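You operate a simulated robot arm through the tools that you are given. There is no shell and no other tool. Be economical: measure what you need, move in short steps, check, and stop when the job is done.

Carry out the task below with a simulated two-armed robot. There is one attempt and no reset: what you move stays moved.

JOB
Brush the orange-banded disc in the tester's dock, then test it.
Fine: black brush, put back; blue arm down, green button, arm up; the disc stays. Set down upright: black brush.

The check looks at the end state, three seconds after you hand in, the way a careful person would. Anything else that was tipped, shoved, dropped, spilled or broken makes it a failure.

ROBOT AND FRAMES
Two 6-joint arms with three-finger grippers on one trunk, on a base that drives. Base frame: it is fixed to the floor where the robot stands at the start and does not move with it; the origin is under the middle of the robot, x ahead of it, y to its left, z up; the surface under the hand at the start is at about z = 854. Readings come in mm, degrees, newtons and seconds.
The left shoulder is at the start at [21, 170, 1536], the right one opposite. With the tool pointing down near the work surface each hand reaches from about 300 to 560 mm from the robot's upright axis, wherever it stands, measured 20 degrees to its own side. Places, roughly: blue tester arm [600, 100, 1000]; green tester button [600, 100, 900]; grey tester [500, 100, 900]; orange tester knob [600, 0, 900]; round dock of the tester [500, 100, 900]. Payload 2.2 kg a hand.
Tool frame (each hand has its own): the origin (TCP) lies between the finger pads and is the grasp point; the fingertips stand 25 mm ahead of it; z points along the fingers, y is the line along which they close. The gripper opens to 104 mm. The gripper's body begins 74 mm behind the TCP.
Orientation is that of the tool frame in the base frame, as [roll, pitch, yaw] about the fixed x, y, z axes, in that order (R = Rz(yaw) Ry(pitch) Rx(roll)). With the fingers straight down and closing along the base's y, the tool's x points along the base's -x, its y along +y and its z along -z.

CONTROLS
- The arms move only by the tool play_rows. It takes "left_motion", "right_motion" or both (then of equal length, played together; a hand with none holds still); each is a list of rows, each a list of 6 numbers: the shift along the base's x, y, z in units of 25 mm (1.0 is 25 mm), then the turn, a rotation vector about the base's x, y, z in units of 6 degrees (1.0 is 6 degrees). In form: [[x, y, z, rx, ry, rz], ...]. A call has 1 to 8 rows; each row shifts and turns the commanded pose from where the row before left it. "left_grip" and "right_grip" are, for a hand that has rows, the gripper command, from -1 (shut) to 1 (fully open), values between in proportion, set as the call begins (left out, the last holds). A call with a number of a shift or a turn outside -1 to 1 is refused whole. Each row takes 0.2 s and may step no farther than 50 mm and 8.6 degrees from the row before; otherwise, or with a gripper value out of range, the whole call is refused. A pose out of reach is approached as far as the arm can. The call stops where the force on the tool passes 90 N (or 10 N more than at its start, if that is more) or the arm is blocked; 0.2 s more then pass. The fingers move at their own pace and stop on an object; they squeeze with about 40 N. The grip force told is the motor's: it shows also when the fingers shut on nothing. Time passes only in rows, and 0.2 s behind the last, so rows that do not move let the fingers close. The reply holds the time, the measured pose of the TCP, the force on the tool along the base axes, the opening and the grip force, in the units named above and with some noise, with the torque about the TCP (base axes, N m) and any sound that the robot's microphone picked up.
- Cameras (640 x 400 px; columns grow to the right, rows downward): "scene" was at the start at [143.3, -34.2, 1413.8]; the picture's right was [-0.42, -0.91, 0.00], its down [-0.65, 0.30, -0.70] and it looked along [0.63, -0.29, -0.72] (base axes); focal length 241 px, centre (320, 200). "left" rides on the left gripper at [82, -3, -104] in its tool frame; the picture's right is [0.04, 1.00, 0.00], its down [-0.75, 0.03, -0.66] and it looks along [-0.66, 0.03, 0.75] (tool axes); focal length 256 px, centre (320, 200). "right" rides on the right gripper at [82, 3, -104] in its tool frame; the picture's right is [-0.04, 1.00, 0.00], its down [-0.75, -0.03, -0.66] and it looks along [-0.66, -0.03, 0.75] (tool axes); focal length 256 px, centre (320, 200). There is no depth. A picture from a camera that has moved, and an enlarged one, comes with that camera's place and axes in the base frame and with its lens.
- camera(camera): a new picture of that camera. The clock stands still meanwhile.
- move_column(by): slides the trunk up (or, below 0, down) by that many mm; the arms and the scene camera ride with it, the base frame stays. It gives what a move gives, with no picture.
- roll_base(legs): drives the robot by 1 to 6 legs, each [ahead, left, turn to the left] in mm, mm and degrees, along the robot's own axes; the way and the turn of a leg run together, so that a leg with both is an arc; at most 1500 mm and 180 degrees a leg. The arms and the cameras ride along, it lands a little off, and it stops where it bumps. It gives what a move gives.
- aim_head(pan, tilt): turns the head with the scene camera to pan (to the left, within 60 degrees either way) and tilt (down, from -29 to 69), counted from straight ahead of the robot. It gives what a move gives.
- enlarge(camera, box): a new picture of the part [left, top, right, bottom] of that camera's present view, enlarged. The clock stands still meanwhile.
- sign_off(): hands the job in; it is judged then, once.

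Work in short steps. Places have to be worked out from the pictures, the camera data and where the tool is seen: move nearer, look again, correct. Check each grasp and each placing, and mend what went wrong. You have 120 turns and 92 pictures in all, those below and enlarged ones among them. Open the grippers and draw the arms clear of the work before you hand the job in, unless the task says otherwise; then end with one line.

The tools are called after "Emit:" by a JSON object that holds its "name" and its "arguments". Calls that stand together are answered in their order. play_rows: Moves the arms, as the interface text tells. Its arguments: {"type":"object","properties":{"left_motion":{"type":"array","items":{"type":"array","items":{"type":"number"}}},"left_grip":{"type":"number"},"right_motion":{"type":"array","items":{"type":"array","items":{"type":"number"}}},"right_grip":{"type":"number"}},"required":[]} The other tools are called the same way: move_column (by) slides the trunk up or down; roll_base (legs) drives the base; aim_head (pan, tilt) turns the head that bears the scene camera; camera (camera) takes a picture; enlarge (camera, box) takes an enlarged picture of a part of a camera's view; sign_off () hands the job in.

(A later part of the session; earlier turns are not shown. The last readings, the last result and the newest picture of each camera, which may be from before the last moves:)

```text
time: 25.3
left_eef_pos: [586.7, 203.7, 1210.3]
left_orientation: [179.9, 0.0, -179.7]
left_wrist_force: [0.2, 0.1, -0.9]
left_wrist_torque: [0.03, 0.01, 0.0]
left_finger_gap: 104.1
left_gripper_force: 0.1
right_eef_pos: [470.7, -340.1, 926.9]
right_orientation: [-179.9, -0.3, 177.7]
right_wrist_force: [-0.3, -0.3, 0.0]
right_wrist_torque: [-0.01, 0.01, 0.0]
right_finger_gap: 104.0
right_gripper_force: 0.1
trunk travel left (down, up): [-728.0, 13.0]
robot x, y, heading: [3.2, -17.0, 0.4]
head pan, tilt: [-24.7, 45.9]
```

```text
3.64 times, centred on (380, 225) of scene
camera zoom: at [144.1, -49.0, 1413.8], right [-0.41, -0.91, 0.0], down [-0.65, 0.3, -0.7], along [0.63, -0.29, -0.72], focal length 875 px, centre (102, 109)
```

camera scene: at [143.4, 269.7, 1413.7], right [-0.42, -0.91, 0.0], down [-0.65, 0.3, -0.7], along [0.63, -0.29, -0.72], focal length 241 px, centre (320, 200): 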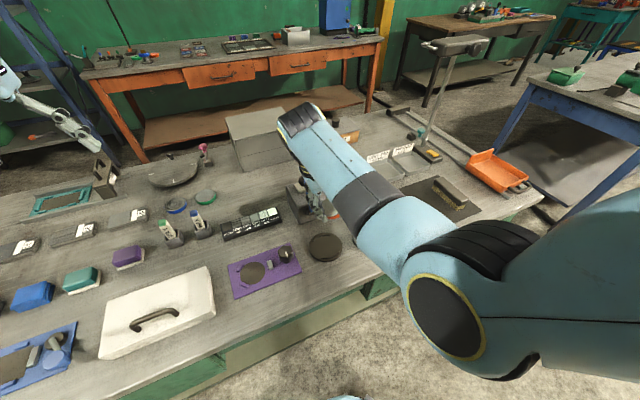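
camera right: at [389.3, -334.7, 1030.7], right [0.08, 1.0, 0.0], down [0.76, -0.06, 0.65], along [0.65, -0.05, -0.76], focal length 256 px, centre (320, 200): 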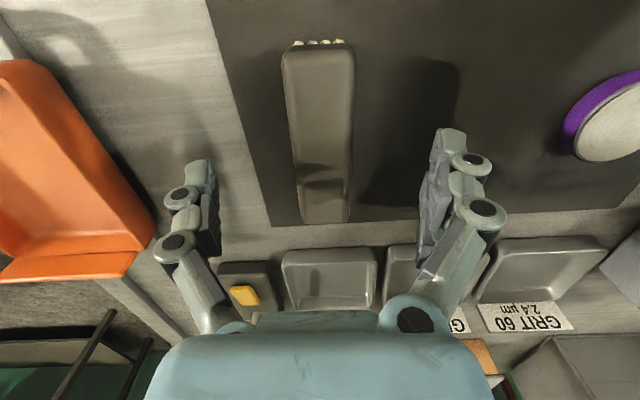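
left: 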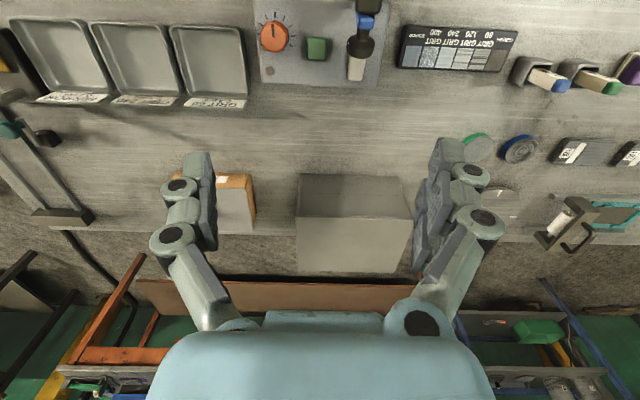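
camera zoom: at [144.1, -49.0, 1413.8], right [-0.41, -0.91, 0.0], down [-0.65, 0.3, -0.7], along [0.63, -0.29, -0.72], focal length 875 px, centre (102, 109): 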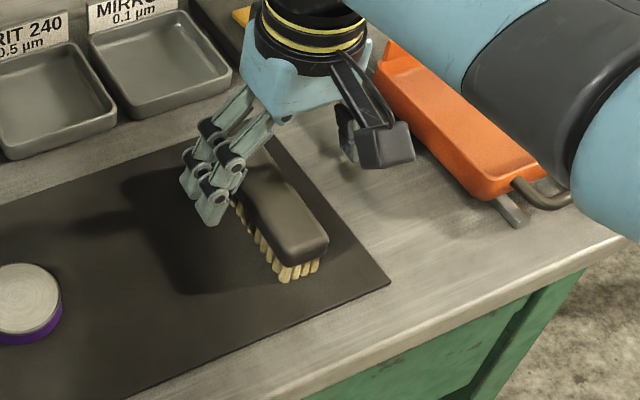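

Triangulating, the brush top is z≈890 at (473,-340). I lower to TCP z≈900 and close on the body.

Emit:
{"name": "play_rows", "arguments": {"right_motion": [[0.08, 0, -0.6, 0, 0, 0], [0, 0, -0.48, 0, 0, 0], [0, 0, 0, 0, 0, 0]]}}

Emit:
{"name": "play_rows", "arguments": {"right_motion": [[0, 0, 0, 0, 0, 0], [0, 0, 0, 0, 0, 0], [0, 0, 0, 0, 0, 0], [0, 0, 0, 0, 0, 0]], "right_grip": -1}}

Emit:
{"name": "camera", "arguments": {"camera": "right"}}

Emit:
{"name": "enlarge", "arguments": {"camera": "scene", "box": [310, 170, 450, 280]}}

```text
time: 26.1
left_eef_pos: [586.8, 204.9, 1210.1]
left_orientation: [-180.0, 0.1, -179.8]
left_wrist_force: [0.4, -0.8, 0.2]
left_wrist_torque: [-0.04, -0.06, 0.01]
left_finger_gap: 104.0
left_gripper_force: 0.1
right_eef_pos: [471.6, -338.9, 899.9]
right_orientation: [179.8, -0.3, 177.7]
right_wrist_force: [-0.4, 0.1, -0.1]
right_wrist_torque: [0.02, -0.01, 0.01]
right_finger_gap: 104.1
right_gripper_force: 0.2
trunk travel left (down, up): [-728.0, 13.0]
robot x, y, heading: [-2.0, -17.4, 0.6]
head pan, tilt: [-24.7, 45.9]
```

```text
time: 27.1
left_eef_pos: [586.4, 205.2, 1210.9]
left_orientation: [-180.0, 0.0, -179.6]
left_wrist_force: [0.0, -0.1, 0.0]
left_wrist_torque: [0.02, 0.01, 0.0]
left_finger_gap: 104.2
left_gripper_force: 0.1
right_eef_pos: [472.0, -339.6, 899.3]
right_orientation: [179.9, -0.2, 177.7]
right_wrist_force: [0.2, 0.6, -0.3]
right_wrist_torque: [0.05, -0.04, 0.0]
right_finger_gap: 37.7
right_gripper_force: 39.7
trunk travel left (down, up): [-728.0, 13.0]
robot x, y, heading: [2.2, -13.4, 0.3]
head pan, tilt: [-24.7, 45.9]
```

```text
57 pictures are left
camera right: at [391.0, -334.8, 1003.4], right [0.08, 1.0, 0.0], down [0.76, -0.06, 0.65], along [0.65, -0.05, -0.76], focal length 256 px, centre (320, 200)
```

right: 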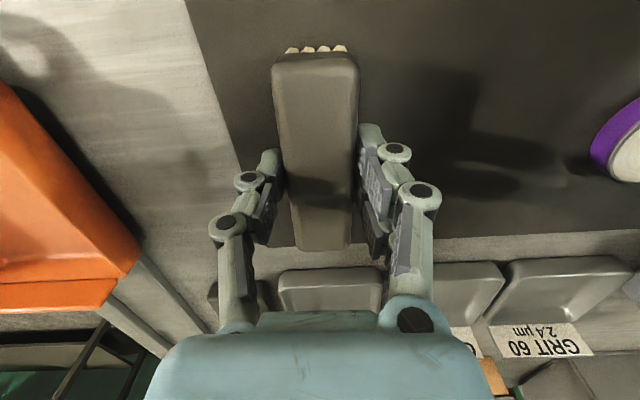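

```text
3.64 times, centred on (380, 225) of scene
camera zoom: at [144.3, -49.0, 1413.8], right [-0.41, -0.91, 0.0], down [-0.65, 0.3, -0.7], along [0.63, -0.29, -0.72], focal length 875 px, centre (102, 109)
```

zoom: 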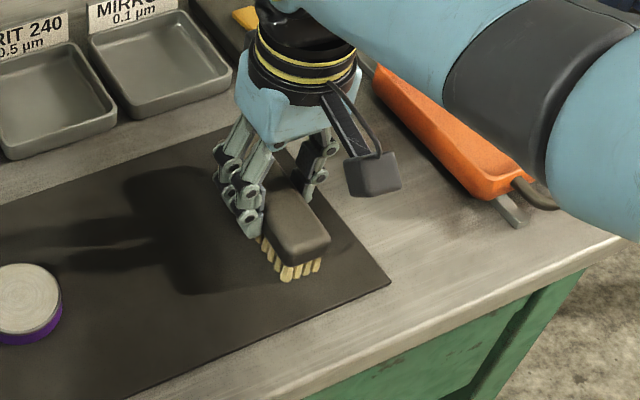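

The brush is held (37.7 mm). I lift it, recording the pick pose (472,-339.6,899.3), and drive left toward the dock.

Emit:
{"name": "play_rows", "arguments": {"right_motion": [[0, 0, 0.5, 0, 0, 0], [0, 0, 1, 0, 0, 0], [0, 0, 1, 0, 0, 0], [0, 0, 1, 0, 0, 0], [0, 0, 0.5, 0, 0, 0]]}}

Emit:
{"name": "roll_base", "arguments": {"legs": [[0, 340, 0]]}}

Emit:
{"name": "camera", "arguments": {"camera": "right"}}

```text
time: 28.3
left_eef_pos: [586.1, 205.6, 1210.2]
left_orientation: [-180.0, 0.0, -179.7]
left_wrist_force: [0.5, 0.0, 0.0]
left_wrist_torque: [0.01, 0.0, 0.0]
left_finger_gap: 104.0
left_gripper_force: 0.0
right_eef_pos: [471.3, -340.6, 999.9]
right_orientation: [179.9, -0.3, 177.7]
right_wrist_force: [0.1, 0.5, -1.2]
right_wrist_torque: [-0.03, 0.01, 0.0]
right_finger_gap: 37.6
right_gripper_force: 40.5
trunk travel left (down, up): [-728.0, 13.0]
robot x, y, heading: [3.4, -12.9, 0.2]
head pan, tilt: [-24.7, 45.9]
```

```text
time: 30.5
left_eef_pos: [584.0, 546.1, 1210.9]
left_orientation: [179.9, 0.0, -179.5]
left_wrist_force: [-0.1, -0.3, -0.2]
left_wrist_torque: [-0.04, 0.03, 0.01]
left_finger_gap: 103.9
left_gripper_force: 0.1
right_eef_pos: [468.6, -0.3, 1000.0]
right_orientation: [180.0, -0.3, 177.9]
right_wrist_force: [-0.3, -0.1, -1.1]
right_wrist_torque: [-0.04, 0.0, 0.0]
right_finger_gap: 37.7
right_gripper_force: 39.6
trunk travel left (down, up): [-728.0, 13.0]
robot x, y, heading: [-3.3, 324.8, 0.7]
head pan, tilt: [-24.7, 45.9]
```

```text
55 pictures are left
camera right: at [388.8, 4.2, 1104.2], right [0.08, 1.0, 0.0], down [0.76, -0.06, 0.65], along [0.65, -0.05, -0.76], focal length 256 px, centre (320, 200)
```

right: 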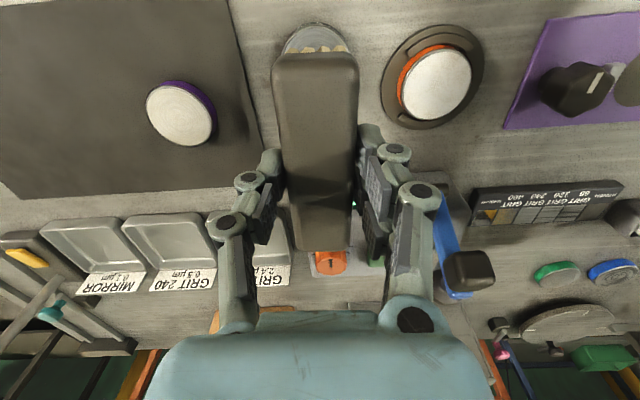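

Now over toward the disc: I move left 100 mm and lower to z≈925, bristles about 10 mm above the disc.

Emit:
{"name": "play_rows", "arguments": {"right_motion": [[-0.2, 1, 0, 0, 0, 0], [0, 1, 0, 0, 0, 0], [0, 1, 0, 0, 0, 0], [0, 1, -0.5, 0, 0, 0], [0, 0, -1, 0, 0, 0], [0, 0, -1, 0, 0, 0], [0, 0, -0.5, 0, 0, 0], [0, 0, 0, 0, 0, 0]]}}

Emit:
{"name": "camera", "arguments": {"camera": "right"}}

Emit:
{"name": "enlarge", "arguments": {"camera": "scene", "box": [280, 190, 400, 290]}}

```text
time: 32.3
left_eef_pos: [584.4, 544.8, 1210.0]
left_orientation: [-180.0, 0.0, -179.5]
left_wrist_force: [0.3, 0.0, 0.3]
left_wrist_torque: [-0.03, 0.02, 0.01]
left_finger_gap: 104.0
left_gripper_force: 0.1
right_eef_pos: [466.0, 100.7, 926.2]
right_orientation: [179.9, -0.3, 177.9]
right_wrist_force: [0.4, 0.1, -1.8]
right_wrist_torque: [0.0, -0.01, 0.02]
right_finger_gap: 38.0
right_gripper_force: 39.9
trunk travel left (down, up): [-728.0, 13.0]
robot x, y, heading: [-0.9, 323.2, 0.6]
head pan, tilt: [-24.7, 45.9]
```

```text
54 pictures are left
camera right: at [384.9, 104.2, 1030.4], right [0.08, 1.0, 0.0], down [0.76, -0.06, 0.65], along [0.65, -0.05, -0.76], focal length 256 px, centre (320, 200)
```

right: 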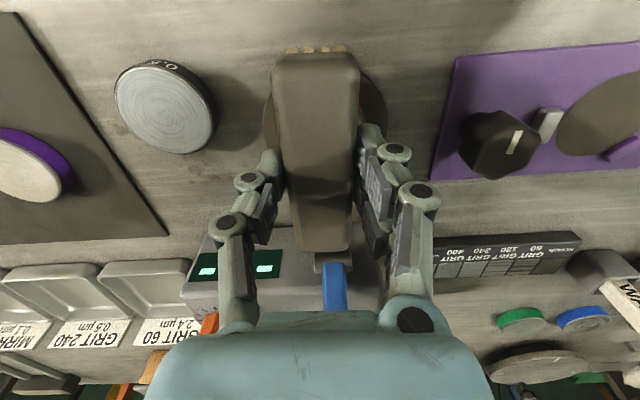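

```text
4.00 times, centred on (340, 240) of scene
camera zoom: at [142.1, 290.1, 1413.8], right [-0.41, -0.91, 0.0], down [-0.66, 0.29, -0.7], along [0.63, -0.28, -0.72], focal length 962 px, centre (240, 40)
```

zoom: 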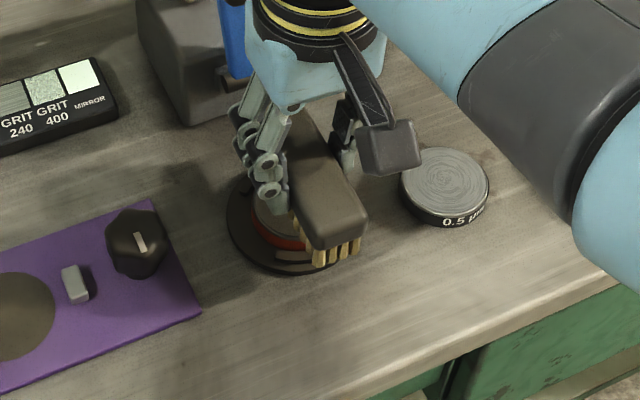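

The brush is over the disc. I lower in small steps until I feel contact.

Emit:
{"name": "play_rows", "arguments": {"right_motion": [[0, 0, -0.12, 0, 0, 0], [0, 0, -0.12, 0, 0, 0], [0, 0, -0.08, 0, 0, 0], [0, 0, 0, 0, 0, 0]]}}

```text
time: 33.3
left_eef_pos: [582.8, 544.2, 1210.4]
left_orientation: [-180.0, 0.1, -179.5]
left_wrist_force: [0.0, -0.5, -0.6]
left_wrist_torque: [0.01, -0.05, 0.0]
left_finger_gap: 103.9
left_gripper_force: 0.0
right_eef_pos: [466.0, 99.1, 917.4]
right_orientation: [179.9, -0.3, 177.9]
right_wrist_force: [-1.1, -0.2, -1.3]
right_wrist_torque: [0.05, -0.03, 0.01]
right_finger_gap: 37.4
right_gripper_force: 39.9
trunk travel left (down, up): [-728.0, 13.0]
robot x, y, heading: [-1.7, 321.6, 0.5]
head pan, tilt: [-24.7, 45.9]
```

No contact yet; 2 mm lower.

Emit:
{"name": "play_rows", "arguments": {"right_motion": [[0, 0, -0.06, 0, 0, 0], [0, 0, 0, 0, 0, 0]]}}

Emit:
{"name": "play_rows", "arguments": {"right_motion": [[0, 0, -0.04, 0, 0, 0], [0, 0, 0, 0, 0, 0]]}}

```text
time: 33.9
left_eef_pos: [583.3, 546.0, 1209.5]
left_orientation: [-179.9, -0.1, -179.5]
left_wrist_force: [0.2, 0.0, 0.0]
left_wrist_torque: [0.0, 0.0, -0.01]
left_finger_gap: 104.3
left_gripper_force: 0.1
right_eef_pos: [464.9, 99.8, 916.3]
right_orientation: [180.0, -0.2, 177.9]
right_wrist_force: [-0.3, -1.1, 5.7]
right_wrist_torque: [-0.12, 0.1, 0.02]
right_finger_gap: 37.8
right_gripper_force: 40.2
trunk travel left (down, up): [-728.0, 13.0]
robot x, y, heading: [-2.2, 325.4, 0.2]
head pan, tilt: [-24.7, 45.9]
```

```text
time: 34.5
left_eef_pos: [583.1, 545.1, 1211.1]
left_orientation: [-180.0, 0.2, -179.5]
left_wrist_force: [-1.0, -0.3, 1.2]
left_wrist_torque: [0.0, 0.03, 0.03]
left_finger_gap: 103.7
left_gripper_force: 0.1
right_eef_pos: [464.0, 100.9, 917.0]
right_orientation: [180.0, -0.2, 178.0]
right_wrist_force: [0.3, -0.9, 17.0]
right_wrist_torque: [-0.15, 0.21, -0.01]
right_finger_gap: 37.6
right_gripper_force: 40.4
trunk travel left (down, up): [-728.0, 13.0]
robot x, y, heading: [-0.3, 324.1, 0.7]
head pan, tilt: [-24.7, 45.9]
```

Contact at 17 N, a bit firm; I ease up 1 mm and stroke back and forth along x (the dock's arcs hold the disc that way).

Emit:
{"name": "play_rows", "arguments": {"right_motion": [[0, 0, 0.03, 0, 0, 0], [0.5, 0, 0, 0, 0, 0], [-0.5, 0, 0, 0, 0, 0], [-0.5, 0, 0, 0, 0, 0], [0.5, 0, 0, 0, 0, 0], [0.5, 0, 0, 0, 0, 0], [-0.5, 0, 0, 0, 0, 0], [0, 0, 0, 0, 0, 0]]}}

Emit:
{"name": "camera", "arguments": {"camera": "right"}}

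Emit:
{"name": "enlarge", "arguments": {"camera": "scene", "box": [280, 190, 400, 290]}}

```text
time: 36.3
left_eef_pos: [584.6, 546.1, 1211.0]
left_orientation: [-180.0, 0.0, -179.5]
left_wrist_force: [0.3, 0.3, -0.2]
left_wrist_torque: [0.01, -0.01, 0.0]
left_finger_gap: 104.2
left_gripper_force: 0.0
right_eef_pos: [463.0, 99.4, 916.0]
right_orientation: [179.9, -0.2, 177.8]
right_wrist_force: [1.0, -0.9, 11.8]
right_wrist_torque: [-0.02, -0.17, 0.07]
right_finger_gap: 37.7
right_gripper_force: 39.8
trunk travel left (down, up): [-728.0, 13.0]
robot x, y, heading: [-2.2, 323.6, 0.3]
head pan, tilt: [-24.7, 45.9]
```

```text
52 pictures are left
camera right: at [382.8, 103.8, 1020.1], right [0.08, 1.0, 0.0], down [0.76, -0.06, 0.65], along [0.65, -0.05, -0.76], focal length 256 px, centre (320, 200)
```

right: 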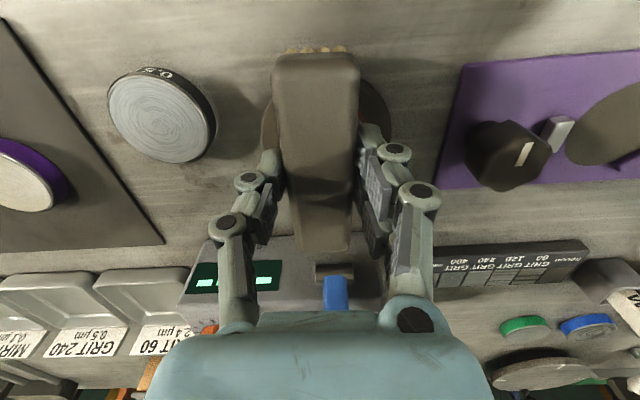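

```text
4.00 times, centred on (340, 240) of scene
camera zoom: at [141.6, 290.7, 1413.9], right [-0.41, -0.91, 0.0], down [-0.66, 0.29, -0.7], along [0.63, -0.29, -0.72], focal length 962 px, centre (240, 40)
```

zoom: 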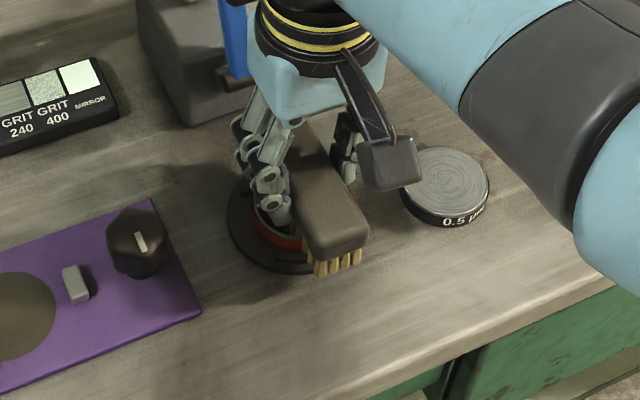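

The disc stays put under the strokes. I repeat with the brush offset ±11 mm in y so that the whole face is swept, lifting between.

Emit:
{"name": "play_rows", "arguments": {"right_motion": [[0, 0, 0.3, 0, 0, 0], [0, 0.44, 0, 0, 0, 0], [0, 0, -0.29, 0, 0, 0], [0.5, 0, 0, 0, 0, 0], [-0.5, 0, 0, 0, 0, 0], [-0.5, 0, 0, 0, 0, 0], [0.5, 0, 0, 0, 0, 0], [0, 0, 0.3, 0, 0, 0]]}}

Emit:
{"name": "play_rows", "arguments": {"right_motion": [[0, -0.88, 0, 0, 0, 0], [0, 0, -0.29, 0, 0, 0], [0.5, 0, 0, 0, 0, 0], [-0.5, 0, 0, 0, 0, 0], [-0.5, 0, 0, 0, 0, 0], [0.5, 0, 0, 0, 0, 0], [0.5, 0, 0, 0, 0, 0], [-0.5, 0, 0, 0, 0, 0]]}}

Emit:
{"name": "play_rows", "arguments": {"right_motion": [[0, 0, 0.6, 0, 0, 0], [0, 0, 1, 0, 0, 0], [0, 0, 1, 0, 0, 0], [0, -1, 0.7, 0, 0, 0], [0, -1, 0, 0, 0, 0], [0, -1, 0, 0, 0, 0]]}}

Emit:
{"name": "camera", "arguments": {"camera": "right"}}

```text
time: 38.1
left_eef_pos: [584.0, 545.2, 1210.9]
left_orientation: [180.0, 0.0, -179.5]
left_wrist_force: [-0.9, 0.0, 1.0]
left_wrist_torque: [-0.02, -0.04, -0.01]
left_finger_gap: 104.1
left_gripper_force: 0.1
right_eef_pos: [462.4, 110.0, 925.0]
right_orientation: [179.9, -0.3, 177.9]
right_wrist_force: [0.3, -0.2, -0.9]
right_wrist_torque: [-0.01, -0.02, -0.01]
right_finger_gap: 37.7
right_gripper_force: 40.3
trunk travel left (down, up): [-728.0, 13.0]
robot x, y, heading: [-1.0, 322.5, 0.5]
head pan, tilt: [-24.7, 45.9]
```

```text
time: 39.9
left_eef_pos: [583.5, 545.1, 1209.5]
left_orientation: [180.0, 0.0, -179.5]
left_wrist_force: [-0.1, 0.9, 0.3]
left_wrist_torque: [-0.03, 0.01, 0.01]
left_finger_gap: 104.1
left_gripper_force: 0.1
right_eef_pos: [464.3, 89.3, 916.0]
right_orientation: [-180.0, -0.2, 177.8]
right_wrist_force: [1.1, -0.3, 3.1]
right_wrist_torque: [0.07, -0.05, 0.0]
right_finger_gap: 37.7
right_gripper_force: 40.1
trunk travel left (down, up): [-728.0, 13.0]
robot x, y, heading: [-2.9, 324.1, 0.8]
head pan, tilt: [-24.7, 45.9]
```

```text
time: 41.3
left_eef_pos: [584.6, 544.0, 1210.2]
left_orientation: [-179.9, -0.1, -179.4]
left_wrist_force: [-0.2, -0.4, -0.1]
left_wrist_torque: [0.02, 0.05, 0.01]
left_finger_gap: 103.9
left_gripper_force: 0.1
right_eef_pos: [465.3, 13.5, 998.7]
right_orientation: [179.9, -0.3, 177.9]
right_wrist_force: [0.4, -0.6, -1.2]
right_wrist_torque: [-0.01, 0.02, 0.03]
right_finger_gap: 37.9
right_gripper_force: 40.4
trunk travel left (down, up): [-728.0, 13.0]
robot x, y, heading: [-1.0, 321.2, 0.4]
head pan, tilt: [-24.7, 45.9]
```

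```text
50 pictures are left
camera right: at [384.9, 17.4, 1102.7], right [0.08, 1.0, 0.0], down [0.76, -0.06, 0.65], along [0.65, -0.05, -0.76], focal length 256 px, centre (320, 200)
```

right: 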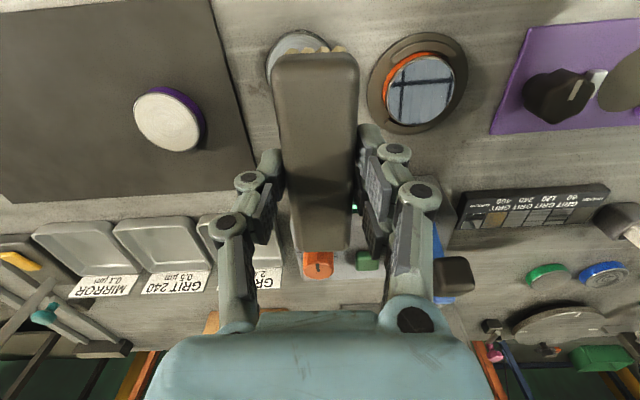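

The disc face has visibly changed; I enlarge it.

Emit:
{"name": "enlarge", "arguments": {"camera": "right", "box": [360, 25, 480, 140]}}

Emit:
{"name": "enlarge", "arguments": {"camera": "scene", "box": [290, 190, 390, 290]}}

```text
3.48 times, centred on (420, 82) of right
camera zoom: at [384.9, 17.4, 1102.7], right [0.08, 1.0, 0.0], down [0.76, -0.06, 0.65], along [0.65, -0.05, -0.76], focal length 890 px, centre (-28, 609)
```

zoom: 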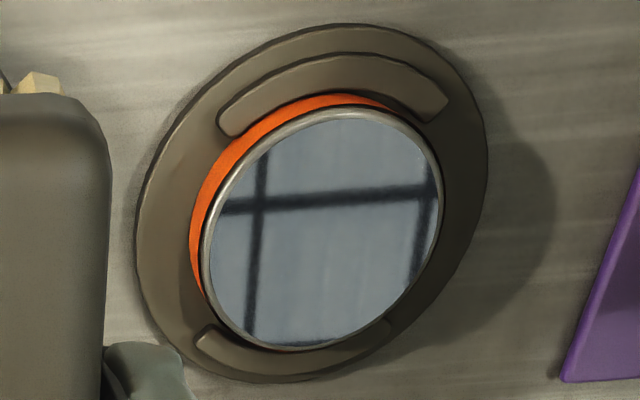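

```text
4.00 times, centred on (340, 240) of scene
camera zoom: at [142.0, 289.2, 1413.7], right [-0.41, -0.91, 0.0], down [-0.66, 0.29, -0.7], along [0.63, -0.28, -0.72], focal length 962 px, centre (240, 40)
```

zoom: 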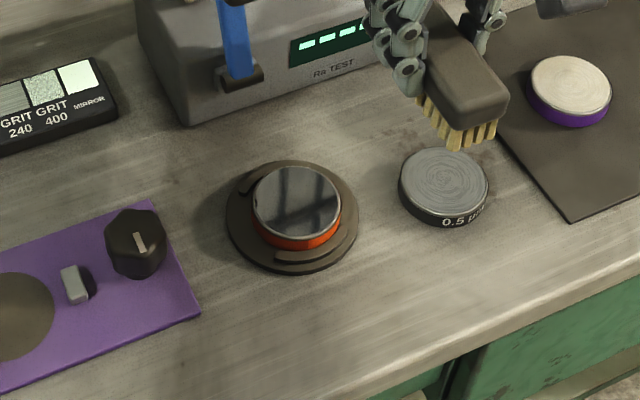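

The disc is clean and mirror-like, still seated. Now I take the brush back: drive right 340 mm.

Emit:
{"name": "roll_base", "arguments": {"legs": [[0, -340, 0]]}}

Emit:
{"name": "camera", "arguments": {"camera": "right"}}

```text
time: 43.6
left_eef_pos: [587.5, 201.1, 1210.1]
left_orientation: [-180.0, 0.1, -179.6]
left_wrist_force: [-0.4, -1.0, 0.6]
left_wrist_torque: [0.01, 0.02, 0.01]
left_finger_gap: 103.8
left_gripper_force: 0.0
right_eef_pos: [468.8, -329.2, 998.9]
right_orientation: [179.9, -0.2, 177.9]
right_wrist_force: [-1.2, -0.2, -1.5]
right_wrist_torque: [0.0, 0.0, 0.02]
right_finger_gap: 37.5
right_gripper_force: 40.6
trunk travel left (down, up): [-728.0, 13.0]
robot x, y, heading: [7.5, -22.7, 0.4]
head pan, tilt: [-24.7, 45.9]
```

```text
47 pictures are left
camera right: at [388.3, -324.7, 1102.7], right [0.08, 1.0, 0.0], down [0.76, -0.06, 0.65], along [0.65, -0.05, -0.76], focal length 256 px, centre (320, 200)
```

right: 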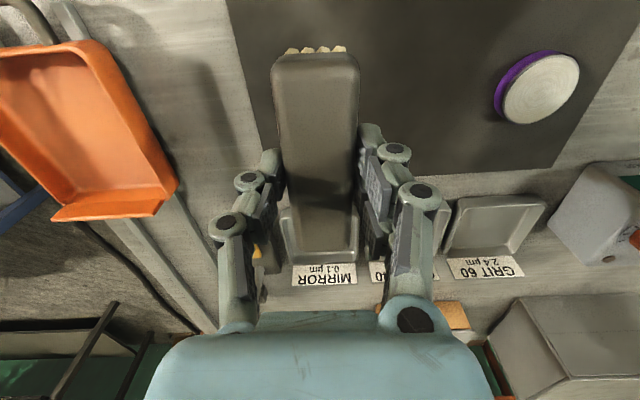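

Target is (472,-339.6). I shift there and lower to just above the mat.

Emit:
{"name": "play_rows", "arguments": {"right_motion": [[0.14, -0.42, 0, 0, 0, 0], [0, 0, -0.9, 0, 0, 0], [0, 0, -0.9, 0, 0, 0], [0, 0, -0.9, 0, 0, 0], [0, 0, -0.9, 0, 0, 0], [0, 0, -0.2, 0, 0, 0], [0, 0, 0, 0, 0, 0]]}}

```text
time: 45.2
left_eef_pos: [586.5, 201.5, 1210.7]
left_orientation: [-180.0, 0.0, -179.5]
left_wrist_force: [-0.4, 0.2, 0.2]
left_wrist_torque: [0.01, -0.04, 0.03]
left_finger_gap: 104.0
left_gripper_force: 0.1
right_eef_pos: [474.1, -340.6, 902.4]
right_orientation: [179.9, -0.3, 178.0]
right_wrist_force: [0.8, 0.9, -1.0]
right_wrist_torque: [0.01, 0.0, 0.02]
right_finger_gap: 37.7
right_gripper_force: 39.9
trunk travel left (down, up): [-728.0, 13.0]
robot x, y, heading: [0.8, -24.6, 0.4]
head pan, tilt: [-24.7, 45.9]
```

The brush hangs about 2–3 mm above the mat; I ease down to feel contact.

Emit:
{"name": "play_rows", "arguments": {"right_motion": [[-0.04, 0, -0.08, 0, 0, 0], [0, 0, 0, 0, 0, 0]]}}

Emit:
{"name": "play_rows", "arguments": {"right_motion": [[0, 0, -0.04, 0, 0, 0], [0, 0, 0, 0, 0, 0]]}}

```text
time: 45.8
left_eef_pos: [585.8, 203.1, 1210.1]
left_orientation: [180.0, -0.1, -179.5]
left_wrist_force: [0.6, -0.7, -0.3]
left_wrist_torque: [0.0, 0.02, 0.02]
left_finger_gap: 104.1
left_gripper_force: 0.0
right_eef_pos: [471.0, -339.7, 901.5]
right_orientation: [179.9, -0.3, 177.9]
right_wrist_force: [0.0, 0.2, -0.9]
right_wrist_torque: [0.01, 0.0, -0.02]
right_finger_gap: 37.7
right_gripper_force: 40.0
trunk travel left (down, up): [-728.0, 13.0]
robot x, y, heading: [0.2, -18.4, 0.5]
head pan, tilt: [-24.7, 45.9]
```

```text
time: 46.4
left_eef_pos: [587.6, 202.4, 1209.9]
left_orientation: [179.9, 0.0, -179.6]
left_wrist_force: [0.8, 0.9, 0.2]
left_wrist_torque: [-0.03, 0.03, 0.0]
left_finger_gap: 104.1
left_gripper_force: 0.0
right_eef_pos: [471.8, -339.8, 900.9]
right_orientation: [179.9, -0.3, 177.9]
right_wrist_force: [-0.3, -0.6, -1.7]
right_wrist_torque: [-0.01, -0.02, 0.0]
right_finger_gap: 37.8
right_gripper_force: 40.4
trunk travel left (down, up): [-728.0, 13.0]
robot x, y, heading: [5.3, -23.1, 0.6]
head pan, tilt: [-24.7, 45.9]
```

Still hanging; one more millimetre or so.

Emit:
{"name": "play_rows", "arguments": {"right_motion": [[0, 0, -0.05, 0, 0, 0], [0, 0, 0, 0, 0, 0]]}}

Emit:
{"name": "play_rows", "arguments": {"right_motion": [[0, 0, -0.03, 0, 0, 0], [0, 0, 0, 0, 0, 0]]}}

```text
time: 47.0
left_eef_pos: [586.2, 203.2, 1210.5]
left_orientation: [180.0, 0.0, -179.5]
left_wrist_force: [-0.2, -0.2, 1.0]
left_wrist_torque: [0.0, 0.0, -0.01]
left_finger_gap: 104.0
left_gripper_force: 0.0
right_eef_pos: [471.1, -339.4, 900.2]
right_orientation: [180.0, -0.2, 177.9]
right_wrist_force: [-0.9, -0.6, 3.9]
right_wrist_torque: [-0.05, -0.03, 0.02]
right_finger_gap: 37.8
right_gripper_force: 39.5
trunk travel left (down, up): [-728.0, 13.0]
robot x, y, heading: [2.9, -19.0, 0.6]
head pan, tilt: [-24.7, 45.9]
```

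```text
time: 47.6
left_eef_pos: [585.6, 203.0, 1211.9]
left_orientation: [-179.9, 0.1, -179.5]
left_wrist_force: [0.1, -0.4, 1.3]
left_wrist_torque: [-0.02, -0.02, -0.01]
left_finger_gap: 104.0
left_gripper_force: 0.1
right_eef_pos: [470.9, -339.3, 899.4]
right_orientation: [179.9, -0.1, 177.9]
right_wrist_force: [-0.2, -2.0, 10.4]
right_wrist_torque: [-0.04, 0.4, 0.0]
right_finger_gap: 37.6
right_gripper_force: 40.4
trunk travel left (down, up): [-728.0, 13.0]
robot x, y, heading: [-1.1, -16.8, 0.4]
head pan, tilt: [-24.7, 45.9]
```

The brush rests on the mat. I release, rise, and look.

Emit:
{"name": "play_rows", "arguments": {"right_motion": [[0, 0, 0.02, 0, 0, 0], [0, 0, 0, 0, 0, 0], [0, 0, 0, 0, 0, 0], [0, 0, 0, 0, 0, 0]], "right_grip": 0.6}}

Emit:
{"name": "play_rows", "arguments": {"right_motion": [[0, 0, 0.8, 0, 0, 0], [0, 0, 1, 0, 0, 0], [0, 0, 1, 0, 0, 0], [0, 0, 1, 0, 0, 0], [0, 0, 1, 0, 0, 0], [0, 0, 1, 0, 0, 0], [0, 0, 1, 0, 0, 0], [0, 0, 1, 0, 0, 0]]}}

Emit:
{"name": "camera", "arguments": {"camera": "scene"}}

Emit:
{"name": "camera", "arguments": {"camera": "left"}}

```text
time: 48.6
left_eef_pos: [586.8, 202.5, 1211.3]
left_orientation: [180.0, 0.0, -179.5]
left_wrist_force: [-0.2, 0.3, -0.2]
left_wrist_torque: [-0.03, -0.01, 0.01]
left_finger_gap: 103.9
left_gripper_force: 0.1
right_eef_pos: [470.5, -339.3, 899.6]
right_orientation: [179.9, -0.3, 177.9]
right_wrist_force: [-0.5, -0.7, 0.5]
right_wrist_torque: [-0.03, 0.01, 0.01]
right_finger_gap: 83.3
right_gripper_force: 0.0
trunk travel left (down, up): [-728.0, 13.0]
robot x, y, heading: [4.0, -20.8, 0.5]
head pan, tilt: [-24.7, 45.9]
```

```text
time: 50.4
left_eef_pos: [585.8, 202.1, 1210.6]
left_orientation: [179.9, 0.0, -179.6]
left_wrist_force: [-0.1, -0.3, -0.4]
left_wrist_torque: [0.03, 0.0, 0.0]
left_finger_gap: 103.9
left_gripper_force: 0.0
right_eef_pos: [470.6, -337.7, 1094.8]
right_orientation: [180.0, -0.2, 177.8]
right_wrist_force: [1.2, -0.1, 0.1]
right_wrist_torque: [0.0, -0.03, -0.02]
right_finger_gap: 83.3
right_gripper_force: 0.0
trunk travel left (down, up): [-728.0, 13.0]
robot x, y, heading: [1.4, -21.8, 0.6]
head pan, tilt: [-24.7, 45.9]
```

```text
46 pictures are left
camera scene: at [144.9, -53.0, 1413.8], right [-0.41, -0.91, 0.0], down [-0.66, 0.29, -0.7], along [0.63, -0.28, -0.72], focal length 241 px, centre (320, 200)
```

scene: 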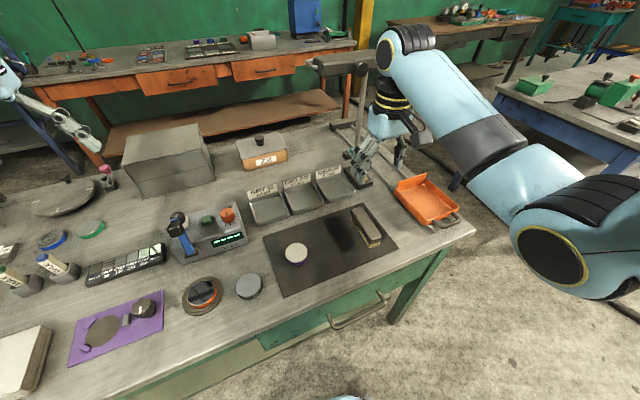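

```text
45 pictures are left
camera left: at [505.2, 198.5, 1313.6], right [-0.05, 1.0, 0.0], down [0.75, 0.04, 0.66], along [0.66, 0.03, -0.75], focal length 256 px, centre (320, 200)
```

left: 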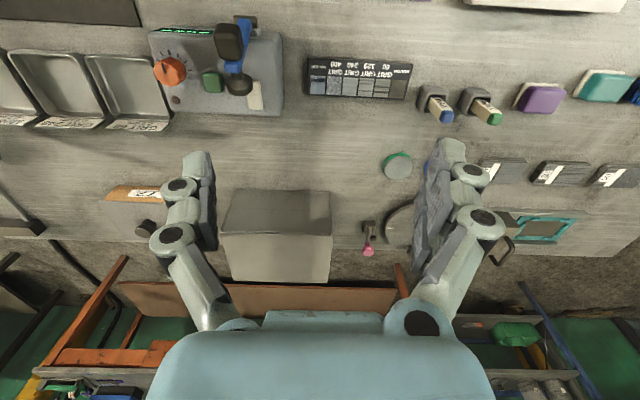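

The brush stands where it was. Next the tester: I look closely at the blue arm from both cameras.

Emit:
{"name": "enlarge", "arguments": {"camera": "scene", "box": [145, 195, 265, 275]}}

Emit:
{"name": "enlarge", "arguments": {"camera": "left", "box": [140, 0, 300, 120]}}

```text
5.00 times, centred on (205, 235) of scene
camera zoom: at [144.9, -53.0, 1413.8], right [-0.41, -0.91, 0.0], down [-0.66, 0.29, -0.7], along [0.63, -0.28, -0.72], focal length 1203 px, centre (895, 25)
```

zoom: 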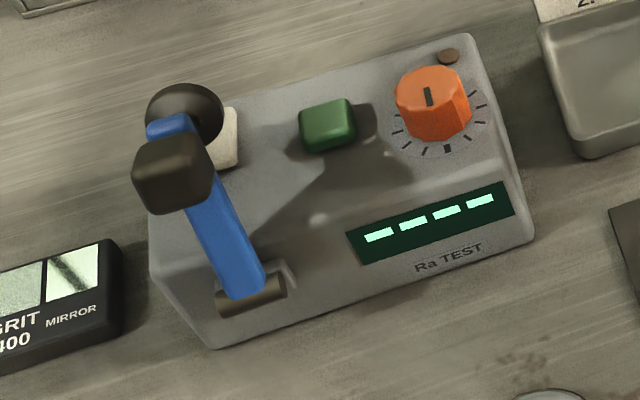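

```text
3.33 times, centred on (220, 60) of left
camera zoom: at [505.2, 198.5, 1313.6], right [-0.05, 1.0, 0.0], down [0.75, 0.04, 0.66], along [0.66, 0.03, -0.75], focal length 853 px, centre (653, 667)
```

zoom: 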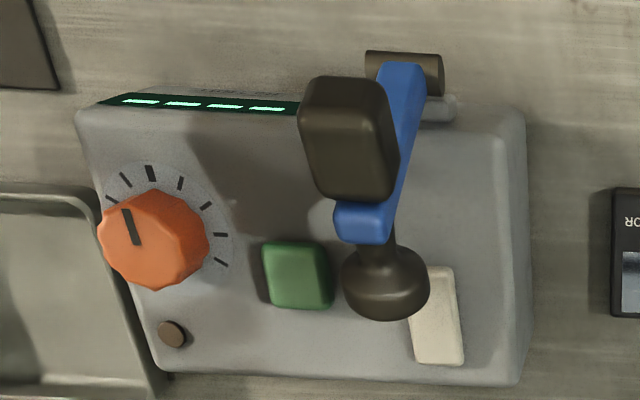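

Triangulated: hinge ≈(557,102,901), probe head ≈(565,103,988) on the front, round knob ≈(617,103,971) on the back, button ≈(630,52,920). The arm swings forward onto the disc; I'll hold the knob with the left hand. To gain reach I raise the right hand, then lower the trunk and shift the base right a little.

Emit:
{"name": "play_rows", "arguments": {"left_motion": [[0, 0, 0.6, 0, 0, 0], [0, 0, 0.6, 0, 0, 0], [0, 0, 0.6, 0, 0, 0], [0, 0, 0.6, 0, 0, 0], [0, 0, 0, 0, 0, 0], [0, 0, 0, 0, 0, 0]], "right_motion": [[0, 0, 1, 0, 0, 0], [0, 0, 1, 0, 0, 0], [-0.5, 0, 1, 0, 0, 0], [-0.5, 0, 1, 0, 0, 0], [-0.5, 0, 1, 0, 0, 0], [-0.5, 0, 1, 0, 0, 0]]}}

Emit:
{"name": "roll_base", "arguments": {"legs": [[0, -70, 0]]}}

Emit:
{"name": "move_column", "arguments": {"by": -180}}

Emit:
{"name": "camera", "arguments": {"camera": "scene"}}

```text
time: 51.8
left_eef_pos: [612.4, 201.5, 1251.3]
left_orientation: [180.0, 0.0, -179.5]
left_wrist_force: [0.1, -0.3, -0.7]
left_wrist_torque: [-0.03, -0.02, -0.02]
left_finger_gap: 104.1
left_gripper_force: 0.1
left hand out of reach, approached as far as the arm can: row 1, 2, 3, 4
right_eef_pos: [453.3, -380.2, 1139.6]
right_orientation: [179.7, 0.0, 178.0]
right_wrist_force: [0.0, -0.1, 0.1]
right_wrist_torque: [-0.01, 0.02, 0.02]
right_finger_gap: 83.5
right_gripper_force: 0.1
right hand out of reach, approached as far as the arm can: row 2, 3, 4, 5, 6
trunk travel left (down, up): [-728.0, 13.0]
robot x, y, heading: [0.6, -23.6, 0.4]
head pan, tilt: [-24.7, 45.9]
```

```text
time: 52.8
left_eef_pos: [613.1, 131.5, 1251.8]
left_orientation: [180.0, 0.0, -179.5]
left_wrist_force: [0.7, -0.3, 0.4]
left_wrist_torque: [0.01, 0.03, -0.01]
left_finger_gap: 104.2
left_gripper_force: 0.2
right_eef_pos: [453.7, -450.3, 1139.7]
right_orientation: [179.8, -0.2, 177.9]
right_wrist_force: [0.3, -0.8, -0.1]
right_wrist_torque: [0.02, -0.01, -0.03]
right_finger_gap: 83.4
right_gripper_force: 0.0
trunk travel left (down, up): [-728.0, 13.0]
robot x, y, heading: [3.3, -88.6, 0.7]
head pan, tilt: [-24.7, 45.9]
```

```text
time: 54.8
left_eef_pos: [614.9, 133.0, 1067.0]
left_orientation: [-180.0, -0.1, -179.5]
left_wrist_force: [-0.6, 0.8, 0.4]
left_wrist_torque: [-0.01, -0.03, 0.0]
left_finger_gap: 104.0
left_gripper_force: 0.0
right_eef_pos: [454.3, -448.8, 960.9]
right_orientation: [179.8, 0.1, 177.8]
right_wrist_force: [0.4, -0.1, 0.0]
right_wrist_torque: [0.01, -0.01, -0.02]
right_finger_gap: 83.4
right_gripper_force: 0.1
trunk travel left (down, up): [-548.0, 193.0]
robot x, y, heading: [0.6, -91.1, 0.7]
head pan, tilt: [-24.7, 45.9]
```

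```text
42 pictures are left
camera scene: at [146.4, -122.2, 1233.2], right [-0.41, -0.91, 0.0], down [-0.66, 0.29, -0.7], along [0.63, -0.28, -0.72], focal length 241 px, centre (320, 200)
```

scene: 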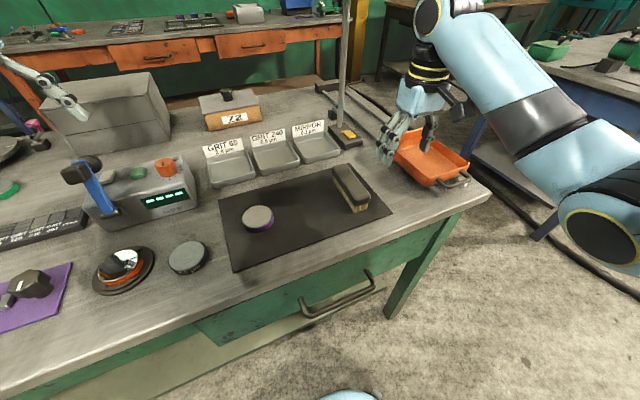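

Both arms clear. I aim the head at the tester and look, also from the left hand.

Emit:
{"name": "aim_head", "arguments": {"pan": 25, "tilt": 35}}

Emit:
{"name": "camera", "arguments": {"camera": "scene"}}

Emit:
{"name": "camera", "arguments": {"camera": "left"}}

```text
time: 56.0
left_eef_pos: [613.6, 132.4, 1067.0]
left_orientation: [180.0, -0.1, -179.5]
left_wrist_force: [-0.4, -0.8, 0.1]
left_wrist_torque: [-0.02, 0.01, -0.02]
left_finger_gap: 104.1
left_gripper_force: 0.1
right_eef_pos: [454.8, -449.1, 960.0]
right_orientation: [179.8, 0.1, 177.9]
right_wrist_force: [0.8, 0.6, -0.4]
right_wrist_torque: [0.0, 0.02, -0.02]
right_finger_gap: 83.2
right_gripper_force: 0.0
trunk travel left (down, up): [-548.0, 193.0]
robot x, y, heading: [4.5, -90.0, 0.6]
head pan, tilt: [25.0, 35.0]
```

```text
41 pictures are left
camera scene: at [152.5, -51.3, 1249.2], right [0.43, -0.9, 0.0], down [-0.52, -0.25, -0.82], along [0.74, 0.35, -0.57], focal length 241 px, centre (320, 200)
```

scene: 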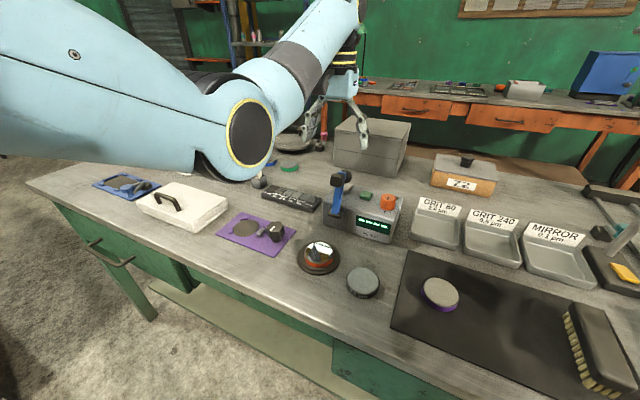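

```text
40 pictures are left
camera left: at [533.4, 128.2, 1171.0], right [-0.05, 1.0, 0.0], down [0.76, 0.04, 0.65], along [0.65, 0.03, -0.76], focal length 256 px, centre (320, 200)
```

left: 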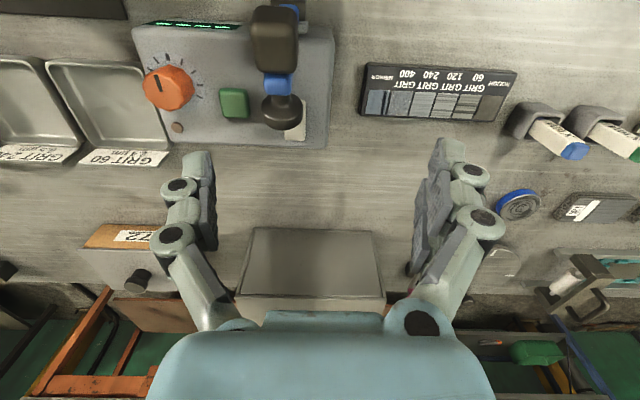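

I enlarge the blue arm in both views to re-triangulate it.

Emit:
{"name": "enlarge", "arguments": {"camera": "scene", "box": [290, 155, 420, 275]}}

Emit:
{"name": "enlarge", "arguments": {"camera": "left", "box": [120, 0, 350, 160]}}

```text
3.33 times, centred on (355, 215) of scene
camera zoom: at [152.5, -51.3, 1249.2], right [0.43, -0.9, 0.0], down [-0.52, -0.25, -0.82], along [0.74, 0.35, -0.57], focal length 802 px, centre (203, 150)
```

zoom: 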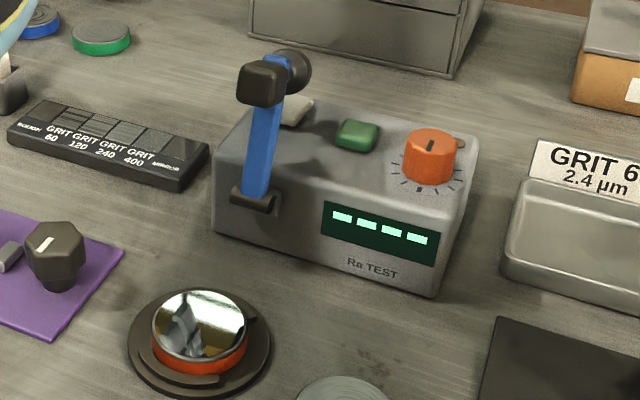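

```text
2.50 times, centred on (235, 80) of left
camera zoom: at [533.4, 128.2, 1171.0], right [-0.05, 1.0, 0.0], down [0.76, 0.04, 0.65], along [0.65, 0.03, -0.76], focal length 640 px, centre (532, 500)
```

zoom: 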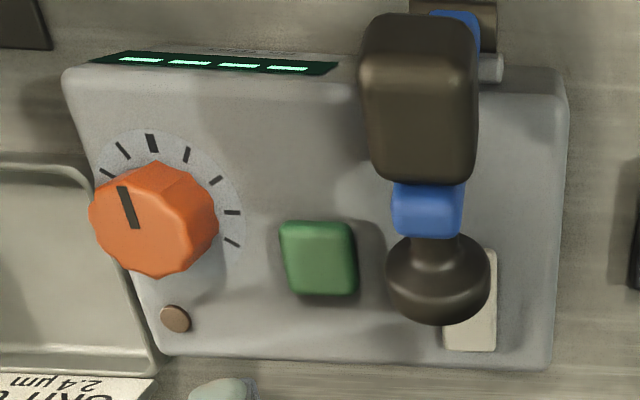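

Knob ≈(611,102,980), about 31 mm across. I set the left fingers to ~65 mm, centre over it and descend partway.

Emit:
{"name": "play_rows", "arguments": {"left_motion": [[0, -0.6, 0, 0, 0, 0], [0, -0.62, 0, 0, 0, 0], [0, 0, -0.6, 0, 0, 0], [0, 0, -0.6, 0, 0, 0], [0, 0, 0, 0, 0, 0]], "left_grip": 0.3}}

Emit:
{"name": "enlarge", "arguments": {"camera": "left", "box": [190, 0, 450, 240]}}

Emit:
{"name": "enlarge", "arguments": {"camera": "scene", "box": [290, 125, 420, 245]}}

```text
time: 57.2
left_eef_pos: [615.0, 100.6, 1037.1]
left_orientation: [-180.0, -0.2, -179.4]
left_wrist_force: [-1.0, -0.3, 0.1]
left_wrist_torque: [-0.02, -0.03, 0.03]
left_finger_gap: 67.7
left_gripper_force: 0.0
right_eef_pos: [454.6, -449.7, 960.1]
right_orientation: [179.8, 0.1, 177.9]
right_wrist_force: [0.2, 1.3, -0.7]
right_wrist_torque: [0.0, -0.01, 0.0]
right_finger_gap: 83.2
right_gripper_force: 0.0
trunk travel left (down, up): [-548.0, 193.0]
robot x, y, heading: [4.1, -86.5, 0.3]
head pan, tilt: [25.0, 35.0]
```

```text
1.67 times, centred on (320, 120) of left
camera zoom: at [534.5, 97.2, 1140.6], right [-0.05, 1.0, 0.0], down [0.76, 0.04, 0.65], along [0.65, 0.03, -0.76], focal length 427 px, centre (320, 333)
```

zoom: 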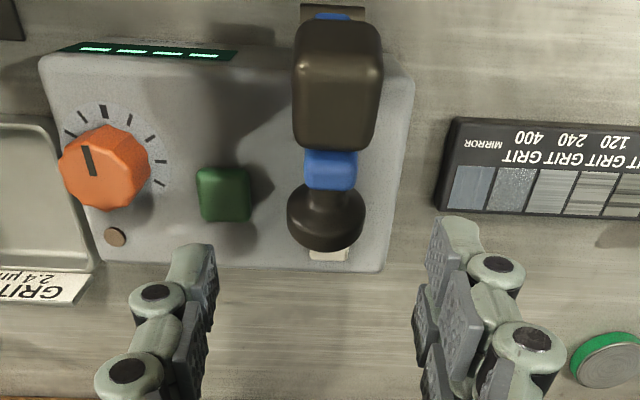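

```text
3.33 times, centred on (355, 185) of scene
camera zoom: at [152.4, -51.2, 1249.2], right [0.43, -0.9, 0.0], down [-0.52, -0.25, -0.82], along [0.74, 0.35, -0.57], focal length 802 px, centre (203, 250)
```

zoom: 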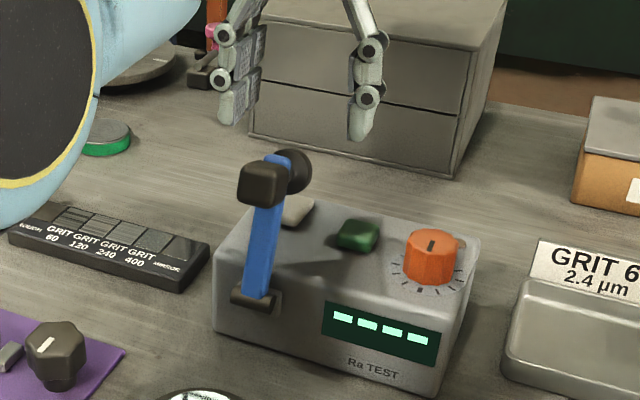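

Knob at ≈(609,103). I shift by (-6,+2), descend to z≈992 and close.

Emit:
{"name": "play_rows", "arguments": {"left_motion": [[-0.24, 0.08, -0.3, 0, 0, 0], [0, 0, -0.8, 0, 0, 0], [0, 0, -0.7, 0, 0, 0], [0, 0, 0, 0, 0, 0]]}}

Emit:
{"name": "enlarge", "arguments": {"camera": "left", "box": [190, 0, 450, 240]}}

Emit:
{"name": "enlarge", "arguments": {"camera": "scene", "box": [290, 125, 420, 245]}}

```text
time: 58.2
left_eef_pos: [608.7, 104.1, 992.4]
left_orientation: [180.0, -0.2, -179.5]
left_wrist_force: [0.1, -0.2, 0.0]
left_wrist_torque: [-0.01, -0.04, 0.0]
left_finger_gap: 67.4
left_gripper_force: 0.1
right_eef_pos: [454.6, -449.0, 960.4]
right_orientation: [179.8, 0.0, 177.9]
right_wrist_force: [-0.1, -0.3, 0.1]
right_wrist_torque: [-0.02, -0.01, -0.01]
right_finger_gap: 83.2
right_gripper_force: 0.1
trunk travel left (down, up): [-548.0, 193.0]
robot x, y, heading: [3.2, -87.9, 0.6]
head pan, tilt: [25.0, 35.0]
```

```text
1.67 times, centred on (320, 120) of left
camera zoom: at [527.9, 99.8, 1094.7], right [-0.05, 1.0, 0.0], down [0.76, 0.04, 0.65], along [0.65, 0.03, -0.76], focal length 427 px, centre (320, 333)
```

zoom: 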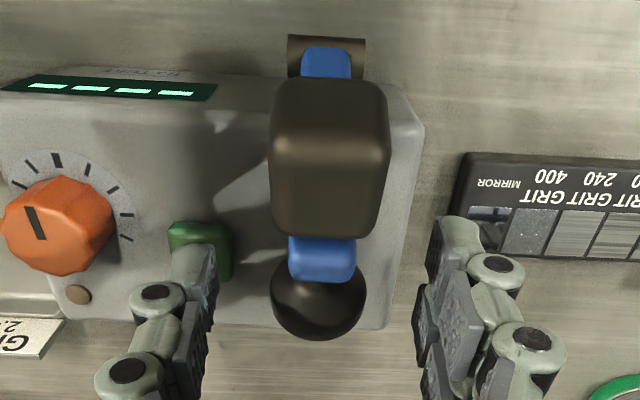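

```text
3.33 times, centred on (355, 185) of scene
camera zoom: at [152.5, -51.3, 1249.2], right [0.43, -0.9, 0.0], down [-0.52, -0.25, -0.82], along [0.74, 0.35, -0.57], focal length 802 px, centre (203, 250)
```

zoom: 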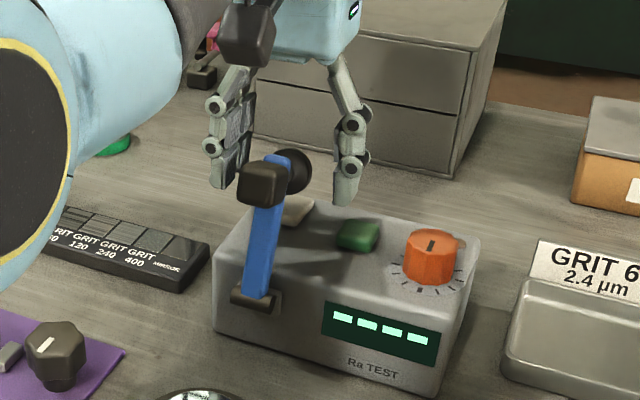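

Knob is centred between the pads. I close on it.

Emit:
{"name": "play_rows", "arguments": {"left_motion": [[0, -0.04, 0, 0, 0, 0], [0, 0, 0, 0, 0, 0], [0, 0, 0, 0, 0, 0], [0, 0, 0, 0, 0, 0]], "left_grip": -1}}

Emit:
{"name": "enlarge", "arguments": {"camera": "left", "box": [190, 0, 450, 240]}}

Emit:
{"name": "camera", "arguments": {"camera": "scene"}}

```text
time: 59.2
left_eef_pos: [608.6, 101.8, 991.7]
left_orientation: [180.0, -0.2, -179.4]
left_wrist_force: [0.1, 1.0, 0.0]
left_wrist_torque: [0.09, 0.03, 0.32]
left_finger_gap: 28.2
left_gripper_force: 45.4
right_eef_pos: [454.4, -449.8, 960.8]
right_orientation: [179.8, 0.0, 177.9]
right_wrist_force: [-0.5, 0.1, 1.0]
right_wrist_torque: [0.0, 0.02, 0.0]
right_finger_gap: 83.3
right_gripper_force: 0.0
trunk travel left (down, up): [-548.0, 193.0]
robot x, y, heading: [0.9, -91.8, 0.7]
head pan, tilt: [25.0, 35.0]
```

```text
1.67 times, centred on (320, 120) of left
camera zoom: at [527.5, 98.9, 1095.3], right [-0.05, 1.0, 0.0], down [0.76, 0.04, 0.65], along [0.65, 0.03, -0.76], focal length 427 px, centre (320, 333)
```

zoom: 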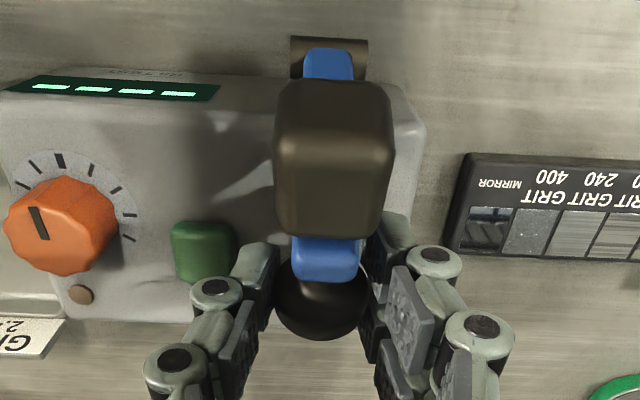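

```text
32 pictures are left
camera scene: at [152.4, -51.3, 1249.2], right [0.43, -0.9, 0.0], down [-0.52, -0.25, -0.82], along [0.74, 0.35, -0.57], focal length 241 px, centre (320, 200)
```

scene: 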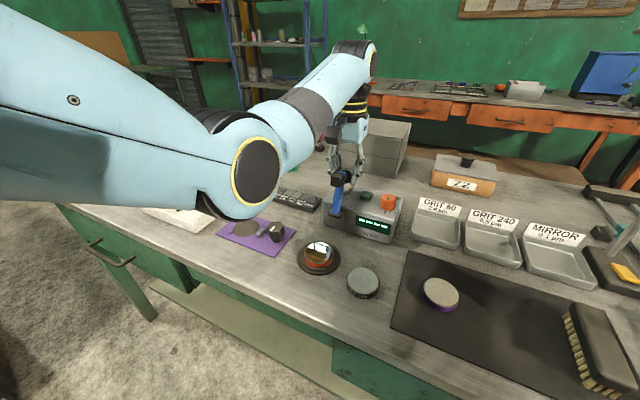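

The knob is gripped (28 mm). I start swinging the arm forward along an arc about the hinge, watching the forces.

Emit:
{"name": "play_rows", "arguments": {"left_motion": [[-0.28, 0, 0.16, 0, 0, 0], [-0.28, 0, 0.15, 0, 0, 0], [-0.31, 0, 0.11, 0, 0, 0], [-0.31, 0, 0.1, 0, 0, 0], [0, 0, 0, 0, 0, 0]]}}

Emit:
{"name": "enlarge", "arguments": {"camera": "scene", "box": [200, 100, 420, 280]}}

```text
time: 60.4
left_eef_pos: [581.1, 102.8, 1004.1]
left_orientation: [180.0, -0.3, -179.5]
left_wrist_force: [13.3, 3.7, -3.7]
left_wrist_torque: [0.01, -1.46, 0.21]
left_finger_gap: 28.2
left_gripper_force: 44.7
right_eef_pos: [455.8, -448.5, 959.1]
right_orientation: [179.9, -0.1, 177.9]
right_wrist_force: [0.2, 0.5, -0.4]
right_wrist_torque: [0.01, -0.01, -0.01]
right_finger_gap: 83.4
right_gripper_force: 0.1
trunk travel left (down, up): [-548.0, 193.0]
robot x, y, heading: [1.7, -88.0, 0.4]
head pan, tilt: [25.0, 35.0]
```

```text
2.22 times, centred on (310, 190) of scene
camera zoom: at [154.5, -50.5, 1248.9], right [0.43, -0.9, 0.0], down [-0.52, -0.25, -0.82], along [0.74, 0.35, -0.58], focal length 535 px, centre (342, 222)
```

zoom: 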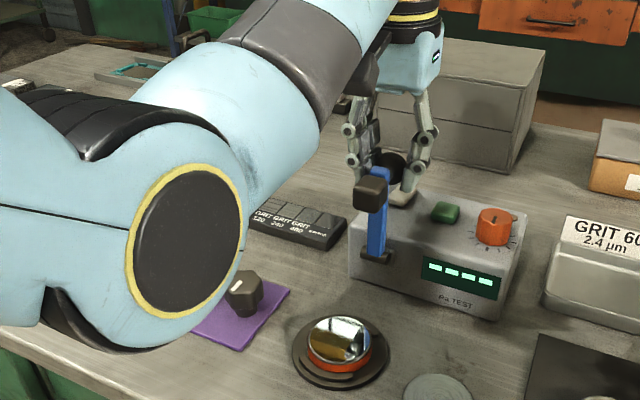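

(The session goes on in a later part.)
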